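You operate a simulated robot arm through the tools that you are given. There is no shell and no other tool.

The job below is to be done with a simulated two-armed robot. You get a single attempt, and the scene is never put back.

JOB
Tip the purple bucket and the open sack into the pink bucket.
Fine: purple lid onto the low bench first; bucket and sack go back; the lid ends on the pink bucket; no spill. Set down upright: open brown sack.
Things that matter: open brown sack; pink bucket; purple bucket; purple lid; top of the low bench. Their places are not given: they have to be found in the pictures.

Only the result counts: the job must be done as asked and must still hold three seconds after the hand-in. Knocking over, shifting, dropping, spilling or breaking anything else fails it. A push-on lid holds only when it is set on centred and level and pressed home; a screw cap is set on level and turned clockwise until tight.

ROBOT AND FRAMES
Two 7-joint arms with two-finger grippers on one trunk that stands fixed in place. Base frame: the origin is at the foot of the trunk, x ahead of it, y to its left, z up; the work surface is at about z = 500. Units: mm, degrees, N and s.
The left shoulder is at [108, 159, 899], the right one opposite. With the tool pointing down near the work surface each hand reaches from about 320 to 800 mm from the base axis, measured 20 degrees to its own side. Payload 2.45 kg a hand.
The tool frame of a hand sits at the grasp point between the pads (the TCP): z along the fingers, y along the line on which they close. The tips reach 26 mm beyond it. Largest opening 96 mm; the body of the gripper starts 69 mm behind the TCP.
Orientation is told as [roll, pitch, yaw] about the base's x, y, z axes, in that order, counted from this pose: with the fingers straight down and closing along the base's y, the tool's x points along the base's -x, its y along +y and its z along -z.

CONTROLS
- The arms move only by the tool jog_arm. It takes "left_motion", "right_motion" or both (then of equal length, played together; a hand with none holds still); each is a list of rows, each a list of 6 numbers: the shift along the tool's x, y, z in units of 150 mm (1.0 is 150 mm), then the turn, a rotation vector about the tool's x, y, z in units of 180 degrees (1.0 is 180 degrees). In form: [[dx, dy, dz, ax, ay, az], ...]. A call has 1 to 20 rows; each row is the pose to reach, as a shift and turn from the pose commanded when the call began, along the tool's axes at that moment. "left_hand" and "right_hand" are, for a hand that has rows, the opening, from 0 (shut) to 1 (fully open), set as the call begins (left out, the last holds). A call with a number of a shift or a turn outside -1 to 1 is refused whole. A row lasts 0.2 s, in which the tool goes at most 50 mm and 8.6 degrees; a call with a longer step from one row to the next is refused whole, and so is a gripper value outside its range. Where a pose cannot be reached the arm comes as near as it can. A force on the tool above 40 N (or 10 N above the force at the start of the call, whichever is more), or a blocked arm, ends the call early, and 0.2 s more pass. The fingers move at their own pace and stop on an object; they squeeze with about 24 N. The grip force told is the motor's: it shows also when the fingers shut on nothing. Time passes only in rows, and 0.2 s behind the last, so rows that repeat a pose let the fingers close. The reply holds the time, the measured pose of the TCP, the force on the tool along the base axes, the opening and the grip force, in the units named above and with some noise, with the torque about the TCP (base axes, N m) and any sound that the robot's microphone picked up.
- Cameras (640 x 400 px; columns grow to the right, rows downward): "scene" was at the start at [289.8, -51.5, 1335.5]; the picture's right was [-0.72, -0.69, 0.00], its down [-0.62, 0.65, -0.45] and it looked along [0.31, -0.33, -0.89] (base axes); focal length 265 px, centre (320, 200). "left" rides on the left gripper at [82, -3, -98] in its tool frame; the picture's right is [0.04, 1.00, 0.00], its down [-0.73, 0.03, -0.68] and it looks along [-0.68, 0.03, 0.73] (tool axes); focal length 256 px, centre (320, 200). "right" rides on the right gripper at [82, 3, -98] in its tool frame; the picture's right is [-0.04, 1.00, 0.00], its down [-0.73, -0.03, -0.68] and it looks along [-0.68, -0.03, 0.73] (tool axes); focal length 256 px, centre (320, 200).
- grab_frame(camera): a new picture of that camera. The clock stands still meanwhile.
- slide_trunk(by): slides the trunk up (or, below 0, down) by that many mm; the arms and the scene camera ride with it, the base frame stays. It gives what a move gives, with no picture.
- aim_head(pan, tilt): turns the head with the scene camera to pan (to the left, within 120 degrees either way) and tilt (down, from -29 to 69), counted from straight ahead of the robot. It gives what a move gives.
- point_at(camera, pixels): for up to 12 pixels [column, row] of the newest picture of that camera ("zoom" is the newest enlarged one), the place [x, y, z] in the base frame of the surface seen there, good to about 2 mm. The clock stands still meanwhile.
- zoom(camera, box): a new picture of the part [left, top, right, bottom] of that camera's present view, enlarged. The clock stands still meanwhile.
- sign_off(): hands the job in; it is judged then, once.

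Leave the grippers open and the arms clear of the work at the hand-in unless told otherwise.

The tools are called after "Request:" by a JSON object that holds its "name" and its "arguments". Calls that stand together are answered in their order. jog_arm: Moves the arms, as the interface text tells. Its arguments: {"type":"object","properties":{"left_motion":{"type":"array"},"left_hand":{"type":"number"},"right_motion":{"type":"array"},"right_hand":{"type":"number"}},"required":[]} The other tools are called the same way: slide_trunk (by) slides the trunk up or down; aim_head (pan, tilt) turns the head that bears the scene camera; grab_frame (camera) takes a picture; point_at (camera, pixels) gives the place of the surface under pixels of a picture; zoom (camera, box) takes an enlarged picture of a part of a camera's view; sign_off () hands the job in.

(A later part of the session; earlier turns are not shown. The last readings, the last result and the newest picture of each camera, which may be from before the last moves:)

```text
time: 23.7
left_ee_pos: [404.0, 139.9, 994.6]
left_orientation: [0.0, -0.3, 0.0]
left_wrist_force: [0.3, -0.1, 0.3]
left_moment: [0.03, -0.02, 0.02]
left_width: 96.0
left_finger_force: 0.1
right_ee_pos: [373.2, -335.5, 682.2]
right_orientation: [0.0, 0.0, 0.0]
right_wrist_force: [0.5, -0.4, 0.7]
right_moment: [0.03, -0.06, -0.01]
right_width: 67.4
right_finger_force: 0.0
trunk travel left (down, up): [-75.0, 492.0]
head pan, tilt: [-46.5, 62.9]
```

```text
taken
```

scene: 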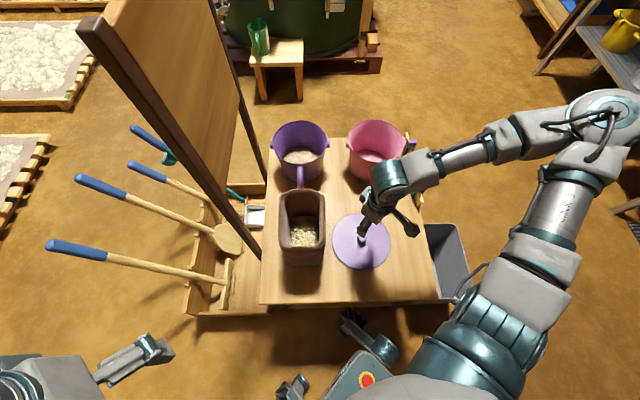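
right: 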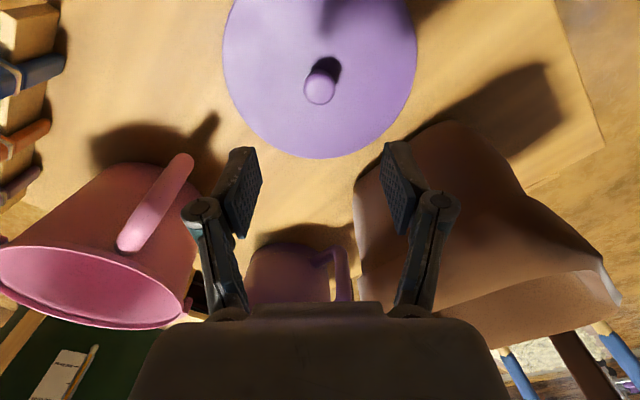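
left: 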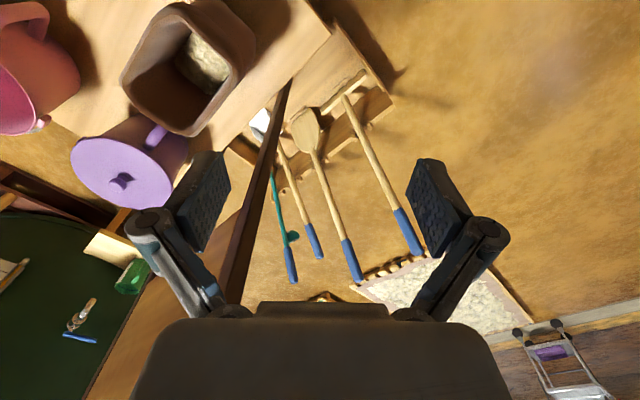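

The lid lies flat on the bench. Now I look into the open purple bucket for the fill level and the handle shape.

Request:
{"name": "zoom", "arguments": {"camera": "scene", "box": [252, 105, 348, 200]}}

Request:
{"name": "point_at", "arguments": {"camera": "zoom", "pixels": [[318, 215], [290, 220], [350, 220], [318, 195], [318, 240], [325, 70], [200, 170], [440, 150], [320, 258], [322, 290], [322, 320], [322, 345]]}}

```text
4.21 times, centred on (300, 152) of scene
```

zoom: 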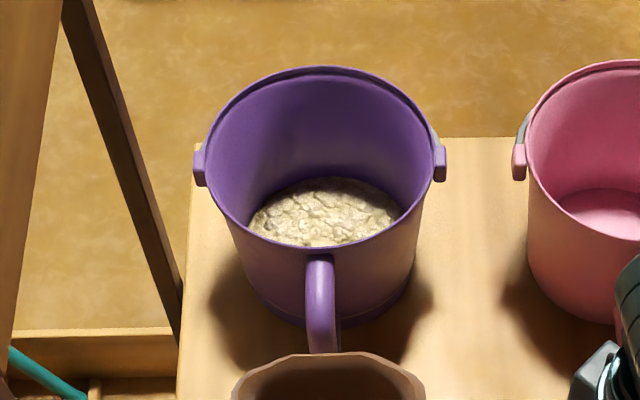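

```text
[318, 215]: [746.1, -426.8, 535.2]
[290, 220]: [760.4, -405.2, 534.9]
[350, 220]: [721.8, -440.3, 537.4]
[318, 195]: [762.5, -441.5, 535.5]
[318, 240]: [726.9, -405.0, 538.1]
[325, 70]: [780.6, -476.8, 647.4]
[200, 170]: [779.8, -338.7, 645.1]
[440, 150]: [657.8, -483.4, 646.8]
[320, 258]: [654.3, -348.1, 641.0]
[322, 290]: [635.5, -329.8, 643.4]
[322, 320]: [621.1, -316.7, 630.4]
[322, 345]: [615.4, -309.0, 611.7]
```

The purple bucket holds grain only to z≈536 (about 30 mm deep), so it is light. I plan to pinch rim walls with the hand pointing down and tip with the pinched wall uppermost, the hand pointing outward. Before loading, I test with the empty hand that the tipping pose over the pink bucket can be reached: first up and across with a 45° yaw.

Request:
{"name": "jog_arm", "arguments": {"right_motion": [[-0.06, -0.11, -0.16, 0, 0, -0.04], [-0.13, -0.22, -0.32, 0, 0, -0.083], [-0.19, -0.33, -0.48, 0, 0, -0.125], [-0.25, -0.43, -0.64, 0, 0, -0.167], [-0.32, -0.54, -0.8, 0, 0, -0.208], [-0.38, -0.65, -0.95, 0, 0, -0.25]]}}

Request:
{"name": "jog_arm", "arguments": {"right_motion": [[0, 0, -0.05, 0.045, 0, 0], [0, 0, -0.1, 0.09, 0, 0], [0, 0, -0.15, 0.135, 0, 0], [0, 0, -0.2, 0.18, 0, 0], [0, 0, -0.25, 0.225, 0, 0], [0, 0, -0.3, 0.27, 0, 0], [0, 0, -0.35, 0.315, 0, 0], [0, 0, -0.4, 0.36, 0, 0], [0, 0, -0.4, 0.405, 0, 0], [0, 0, -0.4, 0.45, 0, 0], [0, 0, -0.4, 0.495, 0, 0]]}}

Request:
{"name": "grab_frame", "arguments": {"camera": "scene"}}

```text
time: 25.1
left_ee_pos: [404.5, 139.3, 995.0]
left_orientation: [0.0, -0.3, -0.1]
left_wrist_force: [0.4, 0.3, -0.2]
left_moment: [0.0, 0.03, 0.01]
left_width: 96.2
left_finger_force: 0.0
right_ee_pos: [430.2, -432.7, 820.3]
right_orientation: [-0.1, 0.0, 45.2]
right_wrist_force: [-0.4, -0.1, 1.2]
right_moment: [0.03, 0.04, -0.01]
right_width: 67.2
right_finger_force: 0.1
trunk travel left (down, up): [-75.0, 492.0]
head pan, tilt: [-46.5, 62.9]
```

```text
time: 27.5
left_ee_pos: [404.9, 139.2, 993.8]
left_orientation: [0.0, -0.1, 0.0]
left_wrist_force: [0.0, 0.2, -0.1]
left_moment: [0.0, 0.04, -0.02]
left_width: 96.3
left_finger_force: 0.1
right_ee_pos: [504.8, -451.5, 874.7]
right_orientation: [-89.3, -0.2, 45.0]
right_wrist_force: [-0.1, 0.3, -0.3]
right_moment: [0.02, 0.03, -0.01]
right_width: 67.1
right_finger_force: 0.1
right hand out of reach, approached as far as the arm can: row 6, 7, 8, 9, 10, 11
trunk travel left (down, up): [-75.0, 492.0]
head pan, tilt: [-46.5, 62.9]
```

```text
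taken
```

scene: 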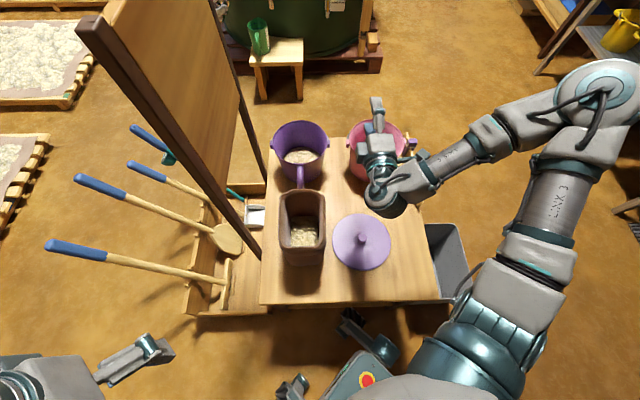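

The 90° tilt works, only the position was too close in. I shift outward over the pink bucket and add tilt to 120°.

Request:
{"name": "jog_arm", "arguments": {"right_motion": [[0.1, 0, 0.17, 0, 0, 0], [0.2, 0, 0.34, 0, 0, 0], [0.3, 0, 0.5, 0, 0, 0]]}}

Request:
{"name": "jog_arm", "arguments": {"right_motion": [[0, 0, 0, 0.04, 0, 0], [0, 0, 0, 0.085, 0, 0], [0, 0, 0, 0.125, 0, 0], [0, 0, 0, 0.167, 0, 0], [0, 0, 0, 0.2, 0, 0]]}}

Request:
{"name": "grab_frame", "arguments": {"camera": "scene"}}

```text
time: 28.3
left_ee_pos: [404.0, 139.4, 995.1]
left_orientation: [0.0, -0.2, 0.0]
left_wrist_force: [-0.5, -0.6, -0.6]
left_moment: [0.0, 0.03, -0.01]
left_width: 95.6
left_finger_force: 0.1
right_ee_pos: [525.9, -539.2, 874.7]
right_orientation: [-89.3, -0.1, 45.1]
right_wrist_force: [-0.8, -0.7, 0.9]
right_moment: [0.01, -0.01, -0.02]
right_width: 67.4
right_finger_force: 0.2
trunk travel left (down, up): [-75.0, 492.0]
head pan, tilt: [-46.5, 62.9]
```

```text
time: 29.5
left_ee_pos: [404.4, 139.6, 994.6]
left_orientation: [0.0, -0.3, 0.0]
left_wrist_force: [0.2, -0.2, 0.6]
left_moment: [0.04, -0.01, -0.01]
left_width: 95.9
left_finger_force: 0.0
right_ee_pos: [524.7, -535.3, 875.4]
right_orientation: [-125.4, -0.1, 44.9]
right_wrist_force: [0.4, -0.4, 0.2]
right_moment: [-0.01, 0.0, 0.01]
right_width: 66.9
right_finger_force: 0.1
trunk travel left (down, up): [-75.0, 492.0]
head pan, tilt: [-46.5, 62.9]
```

```text
taken
```

scene: 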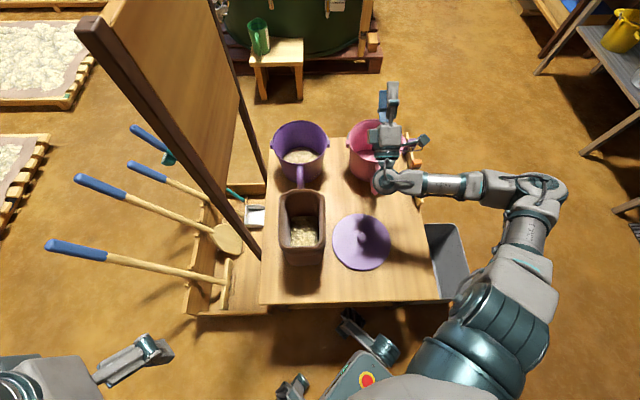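

The tipping pose with 125° tilt is reachable at (525,-535,875). I turn the hand back to pointing down and then go over the sack.

Request:
{"name": "jog_arm", "arguments": {"right_motion": [[0, 0, 0, -0.046, 0, 0], [0, 0, 0, -0.093, 0, 0], [0, 0, 0, -0.139, 0, 0], [0, 0, 0, -0.186, 0, 0], [0, 0, 0, -0.232, 0, 0], [0, 0, 0, -0.279, 0, 0], [0, 0, 0, -0.325, 0, 0], [0, 0, 0, -0.372, 0, 0], [0, 0, 0, -0.418, 0, 0], [0, 0, 0, -0.465, 0, 0], [0, 0, 0, -0.511, 0, 0], [0, 0, 0, -0.558, 0, 0], [0, 0, 0, -0.604, 0, 0], [0, 0, 0, -0.65, 0, 0], [0, 0, 0, -0.697, 0, 0]]}}

```text
time: 32.7
left_ee_pos: [404.8, 139.8, 994.0]
left_orientation: [0.0, -0.2, 0.0]
left_wrist_force: [0.2, -0.5, -0.5]
left_moment: [-0.06, 0.0, 0.01]
left_width: 96.0
left_finger_force: 0.1
right_ee_pos: [523.9, -536.6, 875.2]
right_orientation: [0.3, -0.3, 44.9]
right_wrist_force: [0.0, -1.1, 0.5]
right_moment: [0.03, -0.01, -0.01]
right_width: 67.0
right_finger_force: 0.1
trunk travel left (down, up): [-75.0, 492.0]
head pan, tilt: [-46.5, 62.9]
```

Now the hand points down at (524,-537,875). I go over the sack's far wall, about (567,-275).

Request:
{"name": "jog_arm", "arguments": {"right_motion": [[-0.18, 0.129, 0, 0, 0, 0], [-0.36, 0.258, 0, 0, 0, 0], [-0.54, 0.387, 0, 0, 0, 0], [-0.719, 0.516, 0, 0, 0, 0]]}}

Request:
{"name": "jog_arm", "arguments": {"right_motion": [[-0.18, 0.129, 0, 0, 0, 0], [-0.36, 0.258, 0, 0, 0, 0], [-0.54, 0.387, 0, 0, 0, 0], [-0.719, 0.516, 0, 0, 0, 0]]}}

Request:
{"name": "grab_frame", "arguments": {"camera": "right"}}

Request:
{"name": "grab_frame", "arguments": {"camera": "scene"}}

```text
time: 33.7
left_ee_pos: [404.7, 140.1, 994.8]
left_orientation: [0.0, -0.2, 0.0]
left_wrist_force: [0.3, -0.2, 0.4]
left_moment: [-0.02, 0.01, 0.02]
left_width: 95.9
left_finger_force: 0.0
right_ee_pos: [545.1, -405.3, 876.6]
right_orientation: [0.2, -0.1, 45.0]
right_wrist_force: [-0.2, 0.4, 0.0]
right_moment: [0.0, 0.02, -0.03]
right_width: 67.1
right_finger_force: 0.0
trunk travel left (down, up): [-75.0, 492.0]
head pan, tilt: [-46.5, 62.9]
```

```text
time: 34.7
left_ee_pos: [405.1, 140.8, 995.0]
left_orientation: [-0.1, -0.2, 0.0]
left_wrist_force: [-0.2, -0.2, -0.4]
left_moment: [-0.01, 0.01, -0.01]
left_width: 96.0
left_finger_force: 0.1
right_ee_pos: [567.2, -274.3, 877.4]
right_orientation: [0.1, -0.1, 45.0]
right_wrist_force: [0.3, 0.2, 0.2]
right_moment: [-0.05, 0.03, 0.01]
right_width: 67.0
right_finger_force: 0.0
trunk travel left (down, up): [-75.0, 492.0]
head pan, tilt: [-46.5, 62.9]
```

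```text
taken
```

right: 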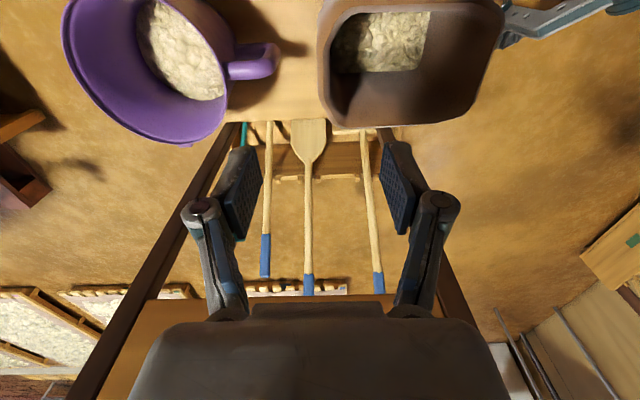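

```text
taken
```

scene: 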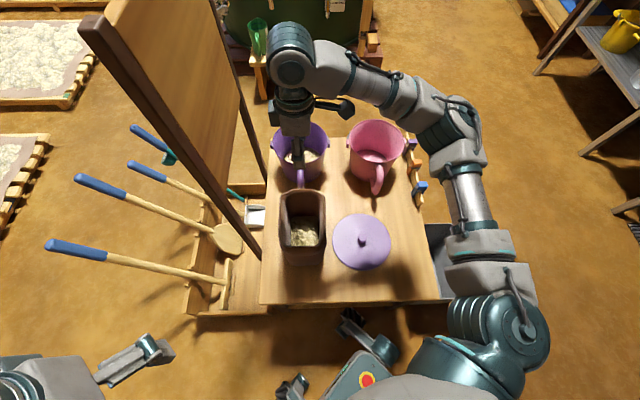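

From the right view the sack's far wall is the left side at about (322,70). I enlarge and read wall points.

Request:
{"name": "zoom", "arguments": {"camera": "right", "box": [300, 0, 520, 138]}}

Request:
{"name": "point_at", "arguments": {"camera": "zoom", "pixels": [[55, 100], [65, 150], [75, 200], [90, 150], [80, 250], [60, 60], [90, 320], [300, 300], [300, 350], [560, 100], [540, 200], [250, 120]]}}

```text
2.90 times, centred on (410, 69) of right
```

zoom: 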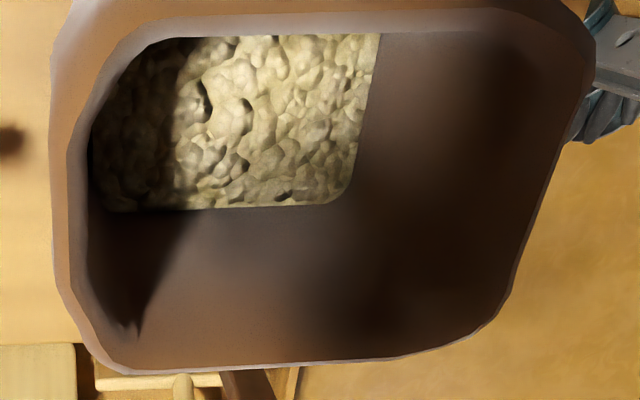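

```text
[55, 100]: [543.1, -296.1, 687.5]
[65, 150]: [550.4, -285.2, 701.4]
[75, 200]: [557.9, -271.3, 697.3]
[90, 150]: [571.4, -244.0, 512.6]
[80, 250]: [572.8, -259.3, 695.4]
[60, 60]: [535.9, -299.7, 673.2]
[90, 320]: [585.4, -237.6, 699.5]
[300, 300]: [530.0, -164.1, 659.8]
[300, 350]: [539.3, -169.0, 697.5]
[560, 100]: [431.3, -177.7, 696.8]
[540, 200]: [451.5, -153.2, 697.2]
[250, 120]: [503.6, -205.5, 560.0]
```

The far wall's rim is about 10 mm thick, centred at about (563,-271), top z≈701. I set the opening to about 50 mm and go down with one finger inside and one outside.

Request:
{"name": "jog_arm", "arguments": {"right_motion": [[0, 0.033, 0.2, 0, 0, 0], [0, 0.033, 0.4, 0, 0, 0], [0, 0.033, 0.6, 0, 0, 0], [0, 0.033, 0.8, 0, 0, 0]], "right_hand": 0.5}}

Request:
{"name": "grab_frame", "arguments": {"camera": "right"}}

Request:
{"name": "zoom", "arguments": {"camera": "scene", "box": [250, 120, 378, 270]}}

```text
time: 35.7
left_ee_pos: [405.2, 139.5, 994.0]
left_orientation: [-0.1, -0.2, 0.0]
left_wrist_force: [0.1, 0.4, -0.7]
left_moment: [-0.02, -0.02, 0.0]
left_width: 96.0
left_finger_force: 0.0
right_ee_pos: [564.2, -269.7, 756.4]
right_orientation: [0.1, -0.2, 45.0]
right_wrist_force: [1.3, 0.0, 0.0]
right_moment: [0.01, 0.0, 0.03]
right_width: 48.0
right_finger_force: 0.0
trunk travel left (down, up): [-75.0, 492.0]
head pan, tilt: [-46.5, 62.9]
```

```text
taken
```

right: 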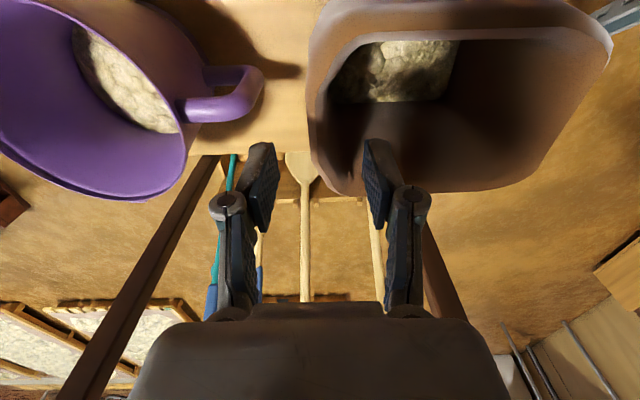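

```text
2.67 times, centred on (314, 195) of scene
```

zoom: 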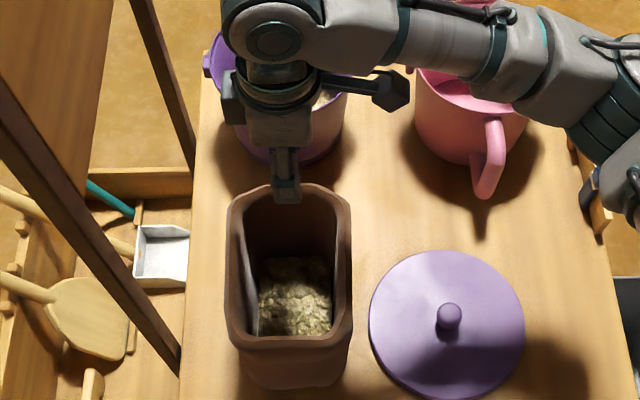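

The far wall lies midway between the fingers. I continue down to TCP z≈668.

Request:
{"name": "jog_arm", "arguments": {"right_motion": [[0, 0, 0.12, 0, 0, 0], [0, 0, 0.24, 0, 0, 0], [0, 0, 0.36, 0, 0, 0], [0, 0, 0.48, 0, 0, 0], [0, 0, 0.59, 0, 0, 0]]}}

Request:
{"name": "grab_frame", "arguments": {"camera": "right"}}

Request:
{"name": "zoom", "arguments": {"camera": "scene", "box": [250, 120, 378, 270]}}

```text
time: 36.9
left_ee_pos: [404.6, 139.4, 994.0]
left_orientation: [0.0, -0.2, 0.0]
left_wrist_force: [0.4, 0.9, 0.5]
left_moment: [0.02, 0.0, -0.03]
left_width: 96.0
left_finger_force: 0.0
right_ee_pos: [563.2, -269.3, 669.0]
right_orientation: [0.2, -0.1, 44.9]
right_wrist_force: [0.5, 1.0, 0.0]
right_moment: [0.01, 0.01, 0.05]
right_width: 48.1
right_finger_force: 0.1
trunk travel left (down, up): [-75.0, 492.0]
head pan, tilt: [-46.5, 62.9]
```

```text
taken
```

right: 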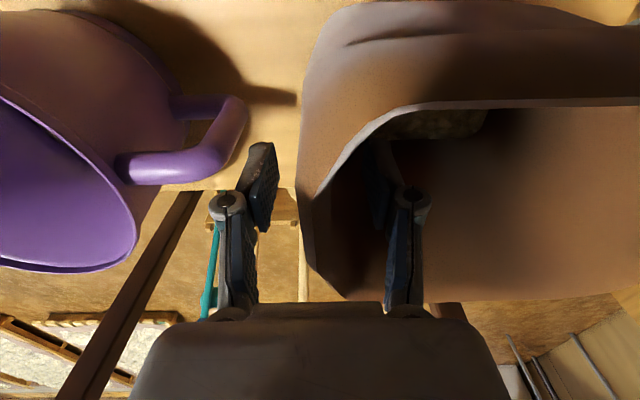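

```text
2.67 times, centred on (314, 195) of scene
```

zoom: 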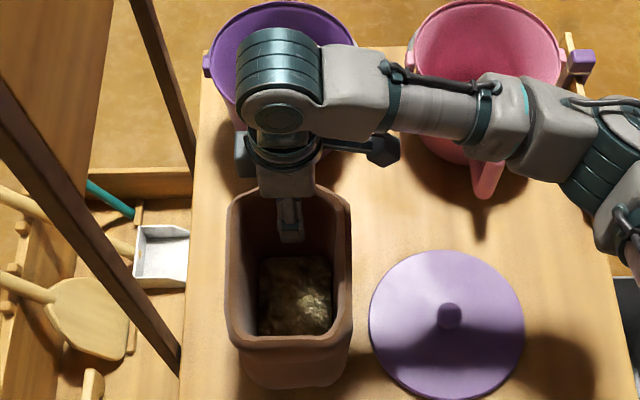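

One finger is inside, one outside, clear of the purple handle. I close on the wall.

Request:
{"name": "jog_arm", "arguments": {"right_motion": [[0, 0, 0, 0, 0, 0], [0, 0, 0, 0, 0, 0], [0, 0, 0, 0, 0, 0], [0, 0, 0, 0, 0, 0]], "right_hand": 0}}

Request:
{"name": "grab_frame", "arguments": {"camera": "right"}}

Request:
{"name": "zoom", "arguments": {"camera": "scene", "box": [250, 150, 378, 270]}}

```text
time: 37.9
left_ee_pos: [405.5, 139.4, 993.9]
left_orientation: [0.0, -0.2, 0.0]
left_wrist_force: [-0.3, -0.5, 0.2]
left_moment: [0.02, 0.01, 0.03]
left_width: 96.1
left_finger_force: 0.1
right_ee_pos: [563.4, -270.2, 667.9]
right_orientation: [0.2, -0.2, 45.0]
right_wrist_force: [-1.0, 0.0, 0.9]
right_moment: [0.02, 0.03, -0.01]
right_width: 11.7
right_finger_force: 24.2
trunk travel left (down, up): [-75.0, 492.0]
head pan, tilt: [-46.5, 62.9]
```

```text
taken
```

right: 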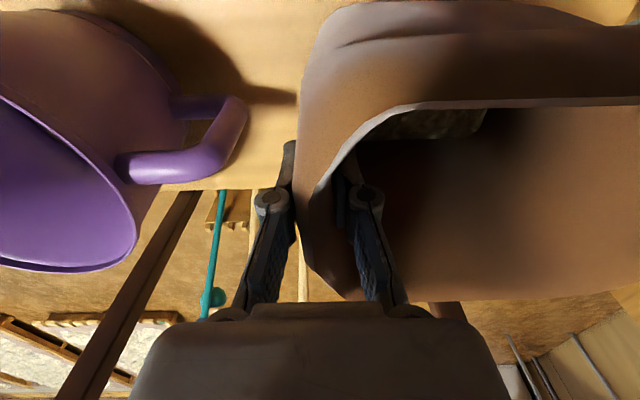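

```text
3.33 times, centred on (314, 210) of scene
```

zoom: 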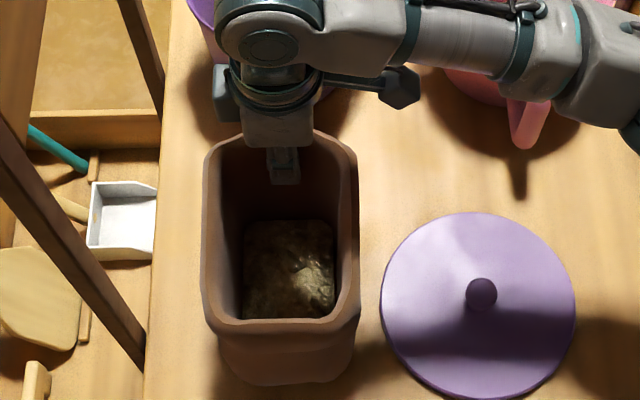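

The wall is held at 11.7 mm with 24 N; the grip pose to return to is (563.4,-270.2,667.9), yaw 45. I lift by about 8 mm as a test.

Request:
{"name": "jog_arm", "arguments": {"right_motion": [[0, 0, -0.013, 0, 0, 0], [0, 0, -0.027, 0, 0, 0], [0, 0, -0.04, 0, 0, 0], [0, 0, -0.055, 0, 0, 0], [0, 0, -0.055, 0, 0, 0]]}}

Request:
{"name": "zoom", "arguments": {"camera": "scene", "box": [250, 150, 378, 270]}}

Request:
{"name": "grab_frame", "arguments": {"camera": "right"}}

```text
time: 39.1
left_ee_pos: [403.8, 139.1, 994.3]
left_orientation: [0.1, -0.2, 0.0]
left_wrist_force: [-0.4, -0.5, -0.2]
left_moment: [0.02, 0.02, -0.01]
left_width: 96.1
left_finger_force: 0.1
right_ee_pos: [563.2, -270.8, 676.0]
right_orientation: [0.2, -0.1, 45.0]
right_wrist_force: [0.8, 0.6, -5.0]
right_moment: [-0.3, -0.26, -0.01]
right_width: 11.8
right_finger_force: 23.8
trunk travel left (down, up): [-75.0, 492.0]
head pan, tilt: [-46.5, 62.9]
```

```text
3.33 times, centred on (314, 210) of scene
```

zoom: 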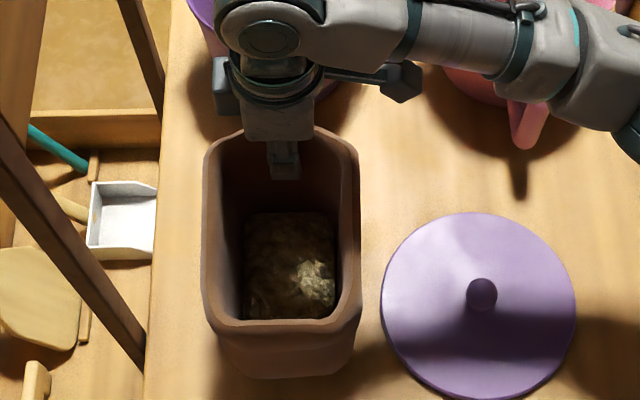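

```text
taken
```

right: 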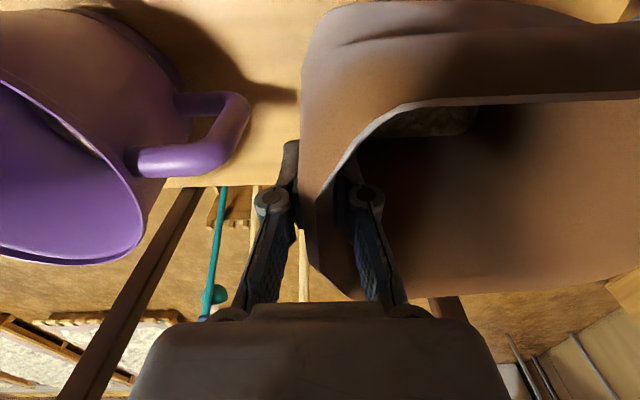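

The sack lifted cleanly: weight about 5 N, moment about 0.4 N·m, almost no droop. I raise it to TCP z≈915.

Request:
{"name": "jog_arm", "arguments": {"right_motion": [[0, 0, -0.1, 0, 0, 0], [0, 0, -0.25, 0, 0, 0], [0, 0, -0.4, 0, 0, 0], [0, 0, -0.55, 0, 0, 0], [0, 0, -0.7, 0, 0, 0], [0, 0, -0.8, 0, 0, 0]]}}

Request:
{"name": "jog_arm", "arguments": {"right_motion": [[0, 0, -0.1, 0, 0, 0], [0, 0, -0.25, 0, 0, 0], [0, 0, -0.4, 0, 0, 0], [0, 0, -0.55, 0, 0, 0], [0, 0, -0.7, 0, 0, 0], [0, 0, -0.8, 0, 0, 0]]}}

Request:
{"name": "grab_frame", "arguments": {"camera": "scene"}}

Request:
{"name": "grab_frame", "arguments": {"camera": "right"}}

```text
time: 40.5
left_ee_pos: [403.7, 138.8, 992.9]
left_orientation: [-0.1, -0.2, 0.0]
left_wrist_force: [-0.6, -0.9, -1.0]
left_moment: [0.0, 0.0, 0.02]
left_width: 95.8
left_finger_force: 0.1
right_ee_pos: [563.0, -271.6, 795.8]
right_orientation: [0.3, -0.1, 44.9]
right_wrist_force: [0.3, 0.3, -5.2]
right_moment: [-0.28, -0.28, 0.04]
right_width: 11.7
right_finger_force: 24.2
trunk travel left (down, up): [-75.0, 492.0]
head pan, tilt: [-46.5, 62.9]
```

```text
time: 41.9
left_ee_pos: [404.6, 140.4, 994.4]
left_orientation: [0.0, -0.2, 0.0]
left_wrist_force: [-0.2, 0.9, 0.8]
left_moment: [0.02, -0.04, -0.01]
left_width: 96.3
left_finger_force: 0.0
right_ee_pos: [563.8, -270.6, 917.6]
right_orientation: [0.2, 0.0, 45.0]
right_wrist_force: [-0.5, 0.2, -6.1]
right_moment: [-0.29, -0.31, 0.03]
right_width: 12.0
right_finger_force: 24.2
trunk travel left (down, up): [-75.0, 492.0]
head pan, tilt: [-46.5, 62.9]
```

```text
taken
```

scene: 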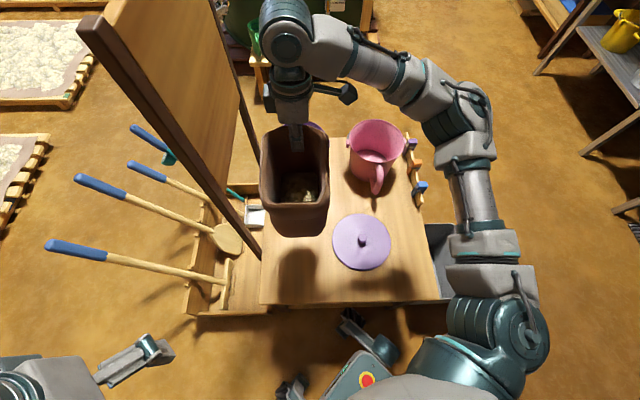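

```text
taken
```

right: 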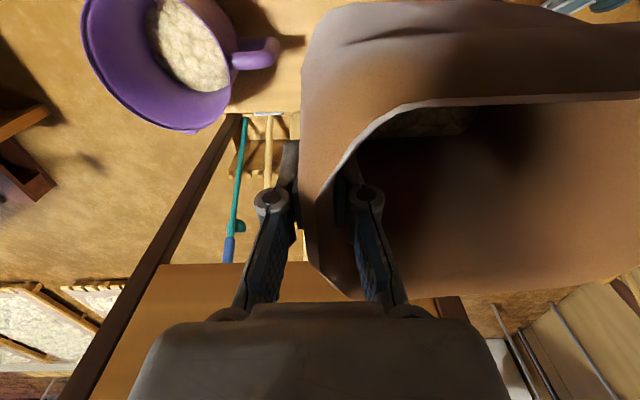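

The sack hangs steady. I carry it over toward the pink bucket at z≈917 in two moves.

Request:
{"name": "jog_arm", "arguments": {"right_motion": [[0.1, -0.084, 0, 0, 0, 0], [0.25, -0.21, 0, 0, 0, 0], [0.4, -0.336, 0, 0, 0, 0], [0.55, -0.462, 0, 0, 0, 0], [0.7, -0.588, 0, 0, 0, 0], [0.794, -0.667, 0, 0, 0, 0]]}}

Request:
{"name": "jog_arm", "arguments": {"right_motion": [[0.1, -0.084, 0, 0, 0, 0], [0.25, -0.21, 0, 0, 0, 0], [0.4, -0.336, 0, 0, 0, 0], [0.55, -0.462, 0, 0, 0, 0], [0.7, -0.588, 0, 0, 0, 0], [0.794, -0.667, 0, 0, 0, 0]]}}

Request:
{"name": "grab_frame", "arguments": {"camera": "scene"}}

```text
time: 43.3
left_ee_pos: [404.9, 138.0, 994.2]
left_orientation: [0.0, -0.3, 0.0]
left_wrist_force: [-0.4, 0.9, -0.7]
left_moment: [0.0, 0.0, 0.02]
left_width: 96.0
left_finger_force: 0.0
right_ee_pos: [549.8, -428.7, 913.3]
right_orientation: [0.3, -0.2, 45.1]
right_wrist_force: [0.5, 0.5, -5.1]
right_moment: [-0.3, -0.25, 0.02]
right_width: 12.0
right_finger_force: 24.3
trunk travel left (down, up): [-75.0, 492.0]
head pan, tilt: [-46.5, 62.9]
```

```text
time: 44.7
left_ee_pos: [404.7, 138.9, 993.7]
left_orientation: [0.1, -0.2, 0.0]
left_wrist_force: [0.1, 0.3, 1.1]
left_moment: [0.04, -0.01, -0.04]
left_width: 96.1
left_finger_force: 0.1
right_ee_pos: [536.2, -583.4, 913.7]
right_orientation: [0.2, -0.1, 45.0]
right_wrist_force: [0.4, -0.1, -5.7]
right_moment: [-0.3, -0.27, -0.01]
right_width: 11.9
right_finger_force: 24.1
trunk travel left (down, up): [-75.0, 492.0]
head pan, tilt: [-46.5, 62.9]
```

```text
taken
```

scene: 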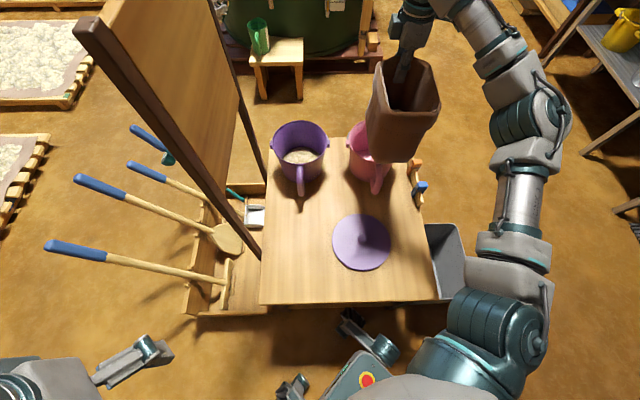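

The sack is over the pink bucket at (536,-583,914). I begin tipping toward the robot about the wall axis while moving outward, to about 56°; grain should not come out yet.

Request:
{"name": "jog_arm", "arguments": {"right_motion": [[0, -0.05, -0.02, 0.03, 0, 0], [0, -0.11, -0.04, 0.064, 0, 0], [0, -0.175, -0.06, 0.1, 0, 0], [0, -0.24, -0.067, 0.135, 0, 0], [0, -0.31, -0.067, 0.17, 0, 0], [0, -0.38, -0.067, 0.205, 0, 0], [0, -0.45, -0.067, 0.24, 0, 0], [0, -0.52, -0.067, 0.275, 0, 0], [0, -0.583, -0.067, 0.311, 0, 0]]}}

Request:
{"name": "grab_frame", "arguments": {"camera": "scene"}}

Request:
{"name": "grab_frame", "arguments": {"camera": "right"}}

```text
time: 46.7
left_ee_pos: [405.6, 137.2, 993.2]
left_orientation: [0.0, -0.2, 0.0]
left_wrist_force: [-0.5, -0.9, -0.7]
left_moment: [0.02, 0.01, 0.02]
left_width: 96.2
left_finger_force: 0.1
right_ee_pos: [599.7, -643.9, 923.6]
right_orientation: [-55.8, -0.1, 45.0]
right_wrist_force: [-0.5, -0.1, -4.1]
right_moment: [0.09, 0.09, -0.02]
right_width: 11.9
right_finger_force: 24.2
trunk travel left (down, up): [-75.0, 492.0]
head pan, tilt: [-46.5, 62.9]
```

```text
taken
```

scene: 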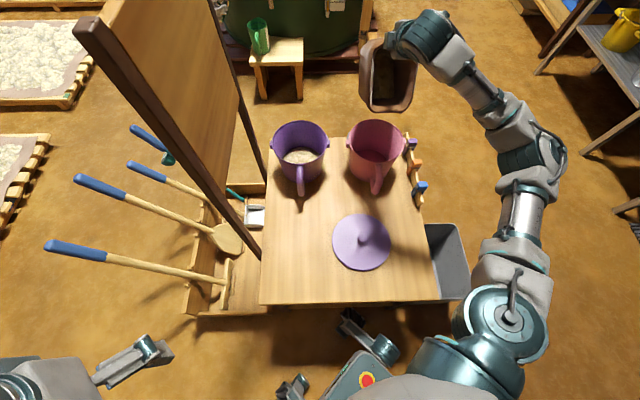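

```text
taken
```

right: 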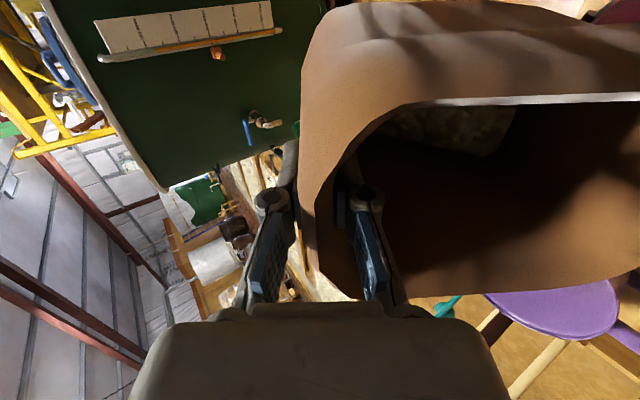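

Tilt is 56°. I check where the lower lip (about (392,108) in the scene) is and whether anything has come out.

Request:
{"name": "zoom", "arguments": {"camera": "scene", "box": [340, 20, 436, 200]}}

Request:
{"name": "point_at", "arguments": {"camera": "scene", "pixels": [[368, 106], [390, 110], [408, 106], [364, 60], [388, 90], [375, 150]]}}

```text
2.22 times, centred on (388, 110) of scene
```

zoom: 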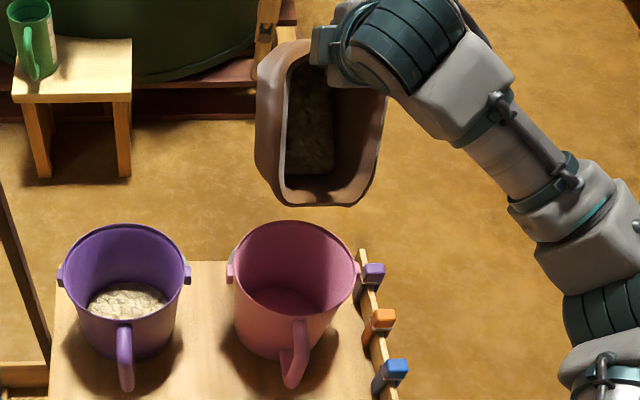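

```text
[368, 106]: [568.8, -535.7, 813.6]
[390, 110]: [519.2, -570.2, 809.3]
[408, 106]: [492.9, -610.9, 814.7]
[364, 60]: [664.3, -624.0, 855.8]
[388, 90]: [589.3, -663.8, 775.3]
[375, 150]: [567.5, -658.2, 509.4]
```

The lip centre is at (519,-570,809), as computed, right over the pink opening, nothing out yet. I tip on to 80° while lowering, keeping the lip over the pink centre.

Request:
{"name": "jog_arm", "arguments": {"right_motion": [[0, 0.128, 0.092, 0.0233, 0, 0], [0, 0.211, 0.148, 0.0456, 0, 0], [0, 0.271, 0.189, 0.0678, 0, 0], [0, 0.321, 0.223, 0.09, 0, 0], [0, 0.36, 0.225, 0.1122, 0, 0], [0, 0.421, 0.194, 0.1344, 0, 0], [0, 0.421, 0.194, 0.1344, 0, 0], [0, 0.421, 0.194, 0.1344, 0, 0]]}}

Request:
{"name": "zoom", "arguments": {"camera": "scene", "box": [320, 60, 440, 200]}}

Request:
{"name": "grab_frame", "arguments": {"camera": "right"}}

```text
time: 48.5
left_ee_pos: [405.2, 138.5, 993.8]
left_orientation: [-0.1, -0.2, 0.0]
left_wrist_force: [-0.1, 0.4, -0.4]
left_moment: [0.01, -0.01, 0.0]
left_width: 95.9
left_finger_force: 0.0
right_ee_pos: [590.8, -634.1, 856.5]
right_orientation: [-80.0, -0.1, 45.1]
right_wrist_force: [0.4, 0.0, -4.5]
right_moment: [0.23, 0.28, 0.02]
right_width: 12.0
right_finger_force: 23.8
trunk travel left (down, up): [-75.0, 492.0]
head pan, tilt: [-46.5, 62.9]
```

```text
2.86 times, centred on (380, 130) of scene
```

zoom: 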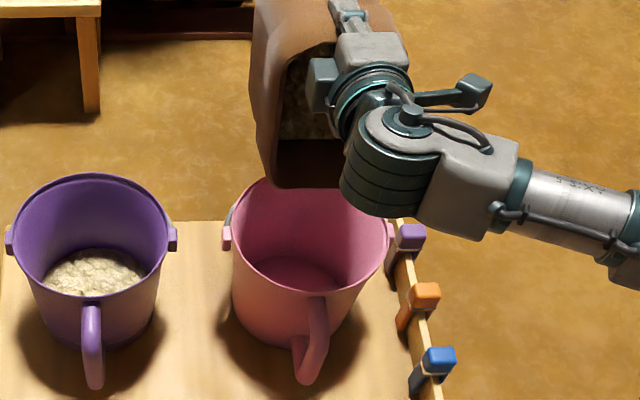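

```text
taken
```

right: 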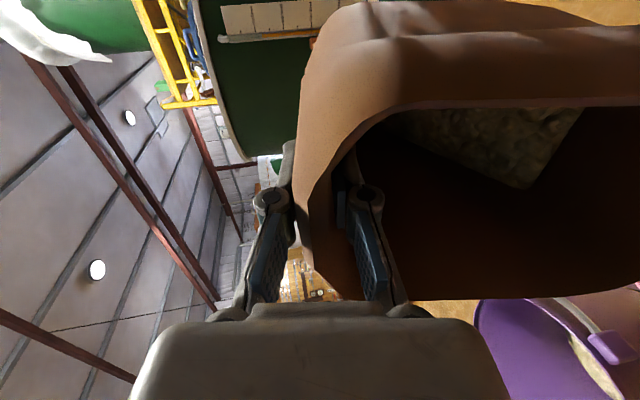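

At 80° no grain is out yet; the lip is about 50 mm above the rim, centred. I tip slowly on to 100° with a hold.

Request:
{"name": "jog_arm", "arguments": {"right_motion": [[0, 0.032, -0.049, 0.0222, 0, 0], [0, 0.057, -0.112, 0.0444, 0, 0], [0, 0.076, -0.184, 0.0667, 0, 0], [0, 0.09, -0.262, 0.0889, 0, 0], [0, 0.103, -0.335, 0.1111, 0, 0], [0, 0.103, -0.335, 0.1111, 0, 0], [0, 0.103, -0.335, 0.1111, 0, 0], [0, 0.103, -0.335, 0.1111, 0, 0]]}}

Request:
{"name": "zoom", "arguments": {"camera": "scene", "box": [320, 60, 440, 200]}}

Request:
{"name": "grab_frame", "arguments": {"camera": "right"}}

```text
time: 50.3
left_ee_pos: [405.2, 139.1, 995.2]
left_orientation: [0.0, -0.3, 0.0]
left_wrist_force: [0.9, 1.0, 0.4]
left_moment: [0.0, 0.01, -0.02]
left_width: 95.9
left_finger_force: 0.0
right_ee_pos: [554.9, -595.8, 849.2]
right_orientation: [-99.9, -0.1, 45.0]
right_wrist_force: [0.4, -0.4, -2.0]
right_moment: [0.09, 0.12, -0.01]
right_width: 11.7
right_finger_force: 23.9
trunk travel left (down, up): [-75.0, 492.0]
head pan, tilt: [-46.5, 62.9]
```

```text
2.86 times, centred on (380, 130) of scene
```

zoom: 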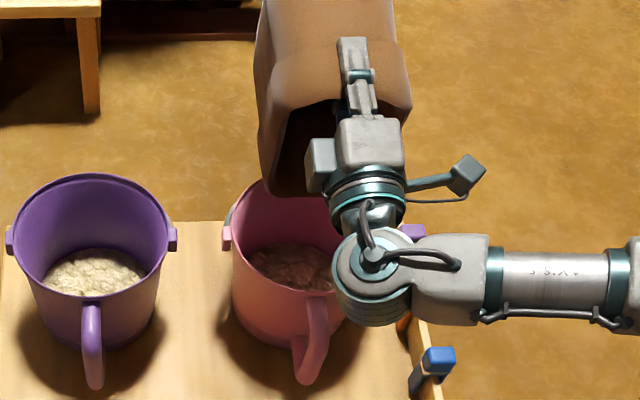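

```text
taken
```

right: 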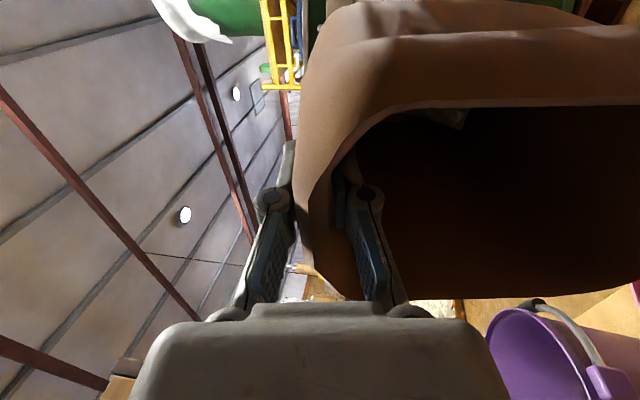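

Grain has poured into the pink bucket (load fell from 5 to 2 N). I tip further to 128° to empty the sack.

Request:
{"name": "jog_arm", "arguments": {"right_motion": [[0, -0.012, -0.07, 0.0228, 0, 0], [0, -0.025, -0.142, 0.045, 0, 0], [0, -0.039, -0.221, 0.0672, 0, 0], [0, -0.043, -0.295, 0.0894, 0, 0], [0, -0.036, -0.371, 0.1117, 0, 0], [0, -0.029, -0.446, 0.134, 0, 0], [0, -0.026, -0.508, 0.156, 0, 0], [0, -0.026, -0.508, 0.156, 0, 0], [0, -0.026, -0.508, 0.156, 0, 0], [0, -0.026, -0.508, 0.156, 0, 0], [0, -0.026, -0.508, 0.156, 0, 0]]}}

Request:
{"name": "zoom", "arguments": {"camera": "scene", "box": [320, 60, 440, 200]}}

Request:
{"name": "grab_frame", "arguments": {"camera": "right"}}

```text
time: 52.7
left_ee_pos: [404.9, 139.2, 994.5]
left_orientation: [-0.1, -0.1, -0.1]
left_wrist_force: [-0.1, -0.3, -0.7]
left_moment: [-0.02, -0.04, 0.01]
left_width: 95.9
left_finger_force: 0.1
right_ee_pos: [500.7, -543.4, 838.6]
right_orientation: [-127.9, -0.2, 45.0]
right_wrist_force: [-0.5, -0.3, -1.0]
right_moment: [0.07, 0.02, 0.0]
right_width: 11.3
right_finger_force: 23.9
trunk travel left (down, up): [-75.0, 492.0]
head pan, tilt: [-46.5, 62.9]
```

```text
2.86 times, centred on (380, 130) of scene
```

zoom: 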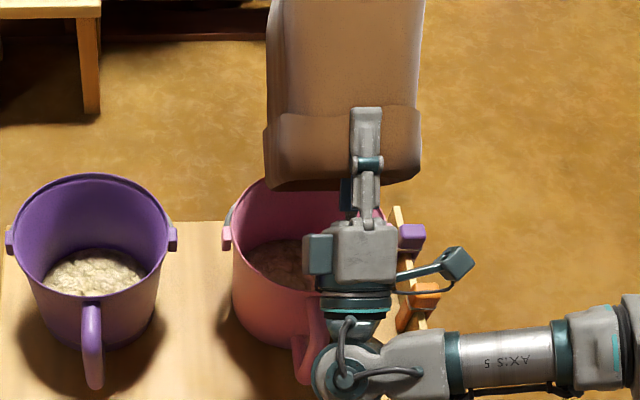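

```text
taken
```

right: 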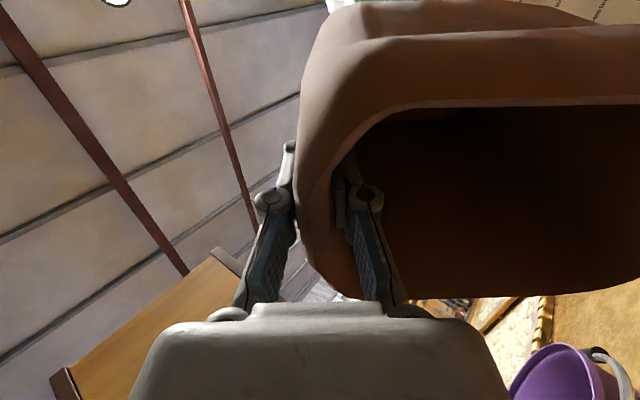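

The load is now about 1 N. I look into the sack with the right camera to see if it is empty.

Request:
{"name": "zoom", "arguments": {"camera": "right", "box": [320, 60, 640, 300]}}

Request:
{"name": "jog_arm", "arguments": {"right_motion": [[0, 0, 0, 0.02, 0, 0], [0, 0, 0, 0.04, 0, 0], [0, 0, 0, 0.04, 0, 0], [0, 0, 0, 0.04, 0, 0], [0, 0, 0, 0.04, 0, 0]]}}

```text
1.67 times, centred on (480, 180) of right
```

zoom: 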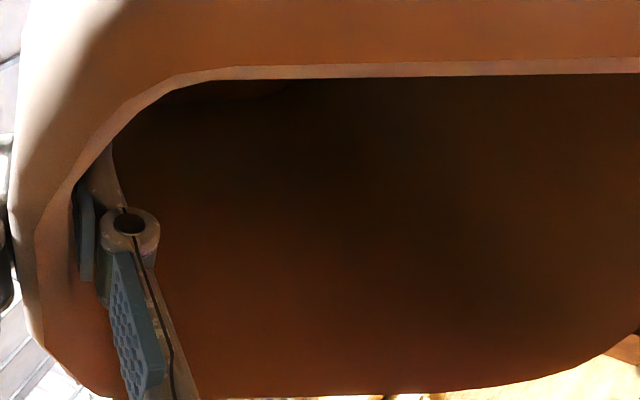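

```text
time: 53.9
left_ee_pos: [403.1, 139.2, 994.9]
left_orientation: [0.1, -0.2, 0.0]
left_wrist_force: [0.2, 1.1, 0.8]
left_moment: [0.0, -0.02, -0.01]
left_width: 95.9
left_finger_force: 0.0
right_ee_pos: [501.1, -544.4, 838.8]
right_orientation: [-135.2, -0.1, 45.1]
right_wrist_force: [0.3, 0.3, -0.8]
right_moment: [0.06, 0.07, -0.03]
right_width: 11.1
right_finger_force: 24.1
trunk travel left (down, up): [-75.0, 492.0]
head pan, tilt: [-46.5, 62.9]
```

The sack is empty. I raise and turn it back: first to 55° tilt while going up and outward.

Request:
{"name": "jog_arm", "arguments": {"right_motion": [[0, 0, 0.085, -0.0444, 0, 0], [0, 0, 0.17, -0.0889, 0, 0], [0, 0, 0.255, -0.1333, 0, 0], [0, 0, 0.34, -0.1778, 0, 0], [0, 0, 0.425, -0.2222, 0, 0], [0, 0, 0.51, -0.2667, 0, 0], [0, 0, 0.595, -0.3111, 0, 0], [0, 0, 0.68, -0.3556, 0, 0], [0, 0, 0.765, -0.4, 0, 0], [0, 0, 0.849, -0.4444, 0, 0]]}}

Request:
{"name": "zoom", "arguments": {"camera": "scene", "box": [320, 20, 464, 200]}}

```text
time: 56.1
left_ee_pos: [403.0, 139.8, 994.8]
left_orientation: [-0.1, -0.1, 0.0]
left_wrist_force: [-0.7, 0.4, 0.0]
left_moment: [0.0, -0.01, -0.01]
left_width: 96.1
left_finger_force: 0.1
right_ee_pos: [563.9, -607.4, 931.0]
right_orientation: [-55.1, -0.1, 45.1]
right_wrist_force: [0.3, -0.3, -0.5]
right_moment: [-0.02, 0.0, -0.02]
right_width: 11.4
right_finger_force: 23.5
trunk travel left (down, up): [-75.0, 492.0]
head pan, tilt: [-46.5, 62.9]
```

```text
2.22 times, centred on (392, 110) of scene
```

zoom: 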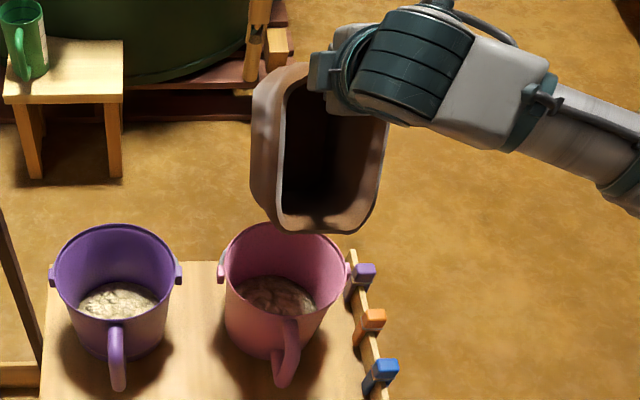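

The pink bucket now holds the grain and nothing is seen on the bench. I turn the sack fully upright.

Request:
{"name": "jog_arm", "arguments": {"right_motion": [[0, 0.02, -0.03, -0.0437, 0, 0], [0, 0.04, -0.06, -0.0874, 0, 0], [0, 0.062, -0.09, -0.1311, 0, 0], [0, 0.083, -0.12, -0.1749, 0, 0], [0, 0.104, -0.15, -0.2186, 0, 0], [0, 0.125, -0.18, -0.2623, 0, 0], [0, 0.145, -0.208, -0.306, 0, 0]]}}

Request:
{"name": "grab_frame", "arguments": {"camera": "scene"}}

Request:
{"name": "grab_frame", "arguments": {"camera": "right"}}

```text
time: 57.7
left_ee_pos: [406.2, 139.5, 993.5]
left_orientation: [0.0, 0.0, 0.1]
left_wrist_force: [0.2, 0.1, 0.1]
left_moment: [0.02, 0.01, 0.02]
left_width: 96.0
left_finger_force: 0.0
right_ee_pos: [537.7, -579.5, 929.9]
right_orientation: [0.0, -0.2, 45.1]
right_wrist_force: [0.0, 0.5, -0.6]
right_moment: [-0.03, -0.01, 0.0]
right_width: 11.3
right_finger_force: 24.1
trunk travel left (down, up): [-75.0, 492.0]
head pan, tilt: [-46.5, 62.9]
```

```text
taken
```

scene: 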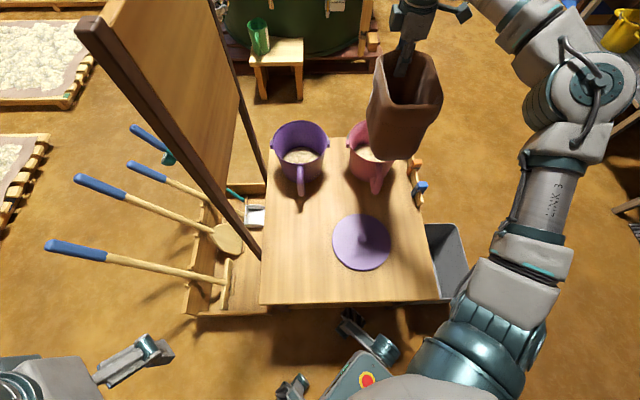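

```text
taken
```

right: 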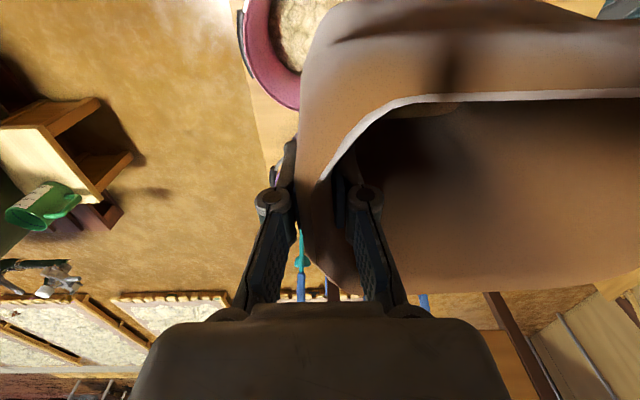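

The sack is upright and empty. I carry it back over its place.

Request:
{"name": "jog_arm", "arguments": {"right_motion": [[-0.1, 0.085, 0, 0, 0, 0], [-0.25, 0.212, 0, 0, 0, 0], [-0.4, 0.339, 0, 0, 0, 0], [-0.55, 0.466, 0, 0, 0, 0], [-0.7, 0.593, 0, 0, 0, 0], [-0.79, 0.668, 0, 0, 0, 0]]}}

Request:
{"name": "jog_arm", "arguments": {"right_motion": [[-0.1, 0.085, 0, 0, 0, 0], [-0.25, 0.212, 0, 0, 0, 0], [-0.4, 0.339, 0, 0, 0, 0], [-0.55, 0.466, 0, 0, 0, 0], [-0.7, 0.593, 0, 0, 0, 0], [-0.789, 0.668, 0, 0, 0, 0]]}}

Request:
{"name": "grab_frame", "arguments": {"camera": "scene"}}

```text
time: 59.1
left_ee_pos: [404.2, 138.8, 994.0]
left_orientation: [0.0, -0.3, 0.1]
left_wrist_force: [-1.3, -0.7, -0.7]
left_moment: [0.02, -0.01, -0.01]
left_width: 96.0
left_finger_force: 0.2
right_ee_pos: [549.4, -425.0, 930.8]
right_orientation: [-0.2, -0.2, 44.9]
right_wrist_force: [-0.7, 0.4, -0.9]
right_moment: [-0.06, -0.06, -0.01]
right_width: 11.1
right_finger_force: 24.3
trunk travel left (down, up): [-75.0, 492.0]
head pan, tilt: [-46.5, 62.9]
```

```text
time: 60.5
left_ee_pos: [404.2, 139.0, 994.8]
left_orientation: [-0.1, -0.2, 0.0]
left_wrist_force: [-1.0, 0.2, -0.2]
left_moment: [0.02, 0.01, 0.0]
left_width: 95.9
left_finger_force: 0.0
right_ee_pos: [560.9, -269.3, 931.8]
right_orientation: [-0.2, 0.0, 45.0]
right_wrist_force: [-0.7, 0.2, -1.0]
right_moment: [0.0, -0.05, 0.04]
right_width: 11.1
right_finger_force: 24.2
trunk travel left (down, up): [-75.0, 492.0]
head pan, tilt: [-46.5, 62.9]
```

```text
taken
```

scene: 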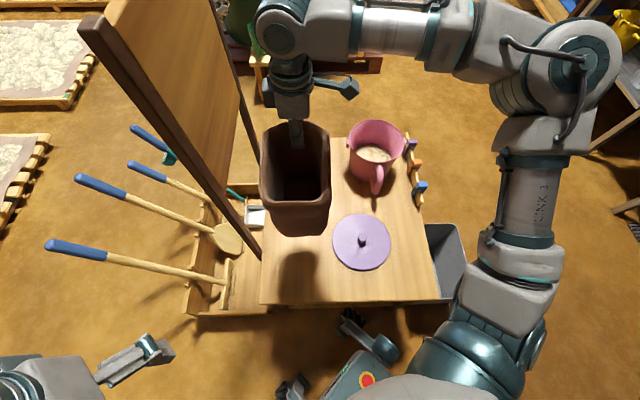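

Back above its place at (561,-269). I lower it straight down to about 20 mm above the bench.

Request:
{"name": "jog_arm", "arguments": {"right_motion": [[-0.007, -0.016, 0.12, 0, 0, 0], [-0.007, -0.016, 0.28, 0, 0, 0], [-0.007, -0.016, 0.44, 0, 0, 0], [-0.007, -0.016, 0.6, 0, 0, 0], [-0.007, -0.016, 0.74, 0, 0, 0], [-0.007, -0.016, 0.83, 0, 0, 0]]}}

Request:
{"name": "jog_arm", "arguments": {"right_motion": [[0, 0, 0.12, 0, 0, 0], [0, 0, 0.28, 0, 0, 0], [0, 0, 0.44, 0, 0, 0], [0, 0, 0.6, 0, 0, 0], [0, 0, 0.7, 0, 0, 0], [0, 0, 0.76, 0, 0, 0]]}}

Request:
{"name": "zoom", "arguments": {"camera": "scene", "box": [250, 150, 378, 290]}}

Request:
{"name": "grab_frame", "arguments": {"camera": "right"}}

```text
time: 61.9
left_ee_pos: [404.1, 139.1, 994.6]
left_orientation: [-0.1, -0.2, 0.0]
left_wrist_force: [0.5, 0.5, 0.3]
left_moment: [-0.01, -0.04, 0.01]
left_width: 96.0
left_finger_force: 0.0
right_ee_pos: [565.1, -273.5, 806.5]
right_orientation: [-0.1, -0.1, 45.2]
right_wrist_force: [-0.3, -0.4, -1.8]
right_moment: [-0.02, -0.01, -0.03]
right_width: 11.2
right_finger_force: 24.5
trunk travel left (down, up): [-75.0, 492.0]
head pan, tilt: [-46.5, 62.9]
```

```text
time: 63.3
left_ee_pos: [404.5, 140.1, 994.8]
left_orientation: [0.0, -0.1, 0.0]
left_wrist_force: [0.0, -0.4, 0.7]
left_moment: [0.0, 0.01, -0.02]
left_width: 96.1
left_finger_force: 0.1
right_ee_pos: [565.4, -272.4, 691.9]
right_orientation: [-0.1, -0.1, 45.0]
right_wrist_force: [-0.1, 0.4, 0.2]
right_moment: [-0.05, -0.05, 0.03]
right_width: 11.4
right_finger_force: 23.4
trunk travel left (down, up): [-75.0, 492.0]
head pan, tilt: [-46.5, 62.9]
```

```text
2.86 times, centred on (314, 220) of scene
```

zoom: 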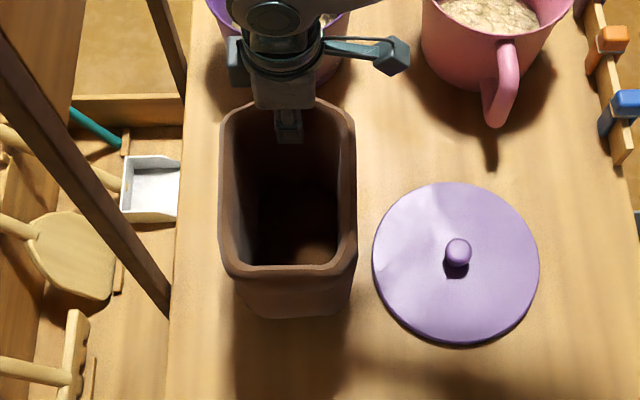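

```text
taken
```

right: 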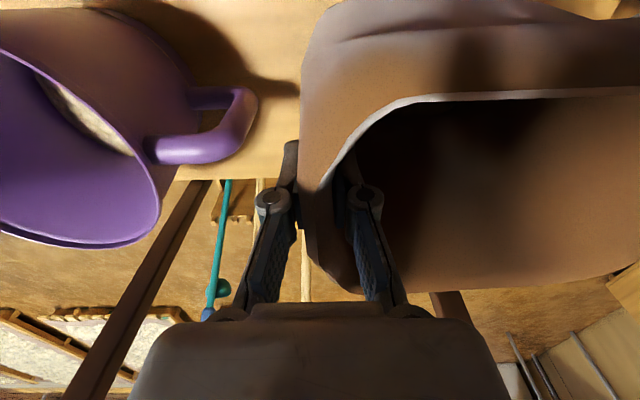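

I check the rim heights to see that the sack is held level.

Request:
{"name": "point_at", "arguments": {"camera": "zoom", "pixels": [[288, 271], [226, 190], [350, 200], [232, 262], [345, 262], [245, 120], [340, 120], [330, 103]]}}

```text
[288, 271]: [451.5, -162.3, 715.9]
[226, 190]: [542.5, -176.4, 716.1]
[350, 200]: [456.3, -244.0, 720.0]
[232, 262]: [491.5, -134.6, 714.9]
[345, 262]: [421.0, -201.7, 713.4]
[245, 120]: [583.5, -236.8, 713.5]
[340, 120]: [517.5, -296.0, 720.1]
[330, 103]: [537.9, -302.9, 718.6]
```

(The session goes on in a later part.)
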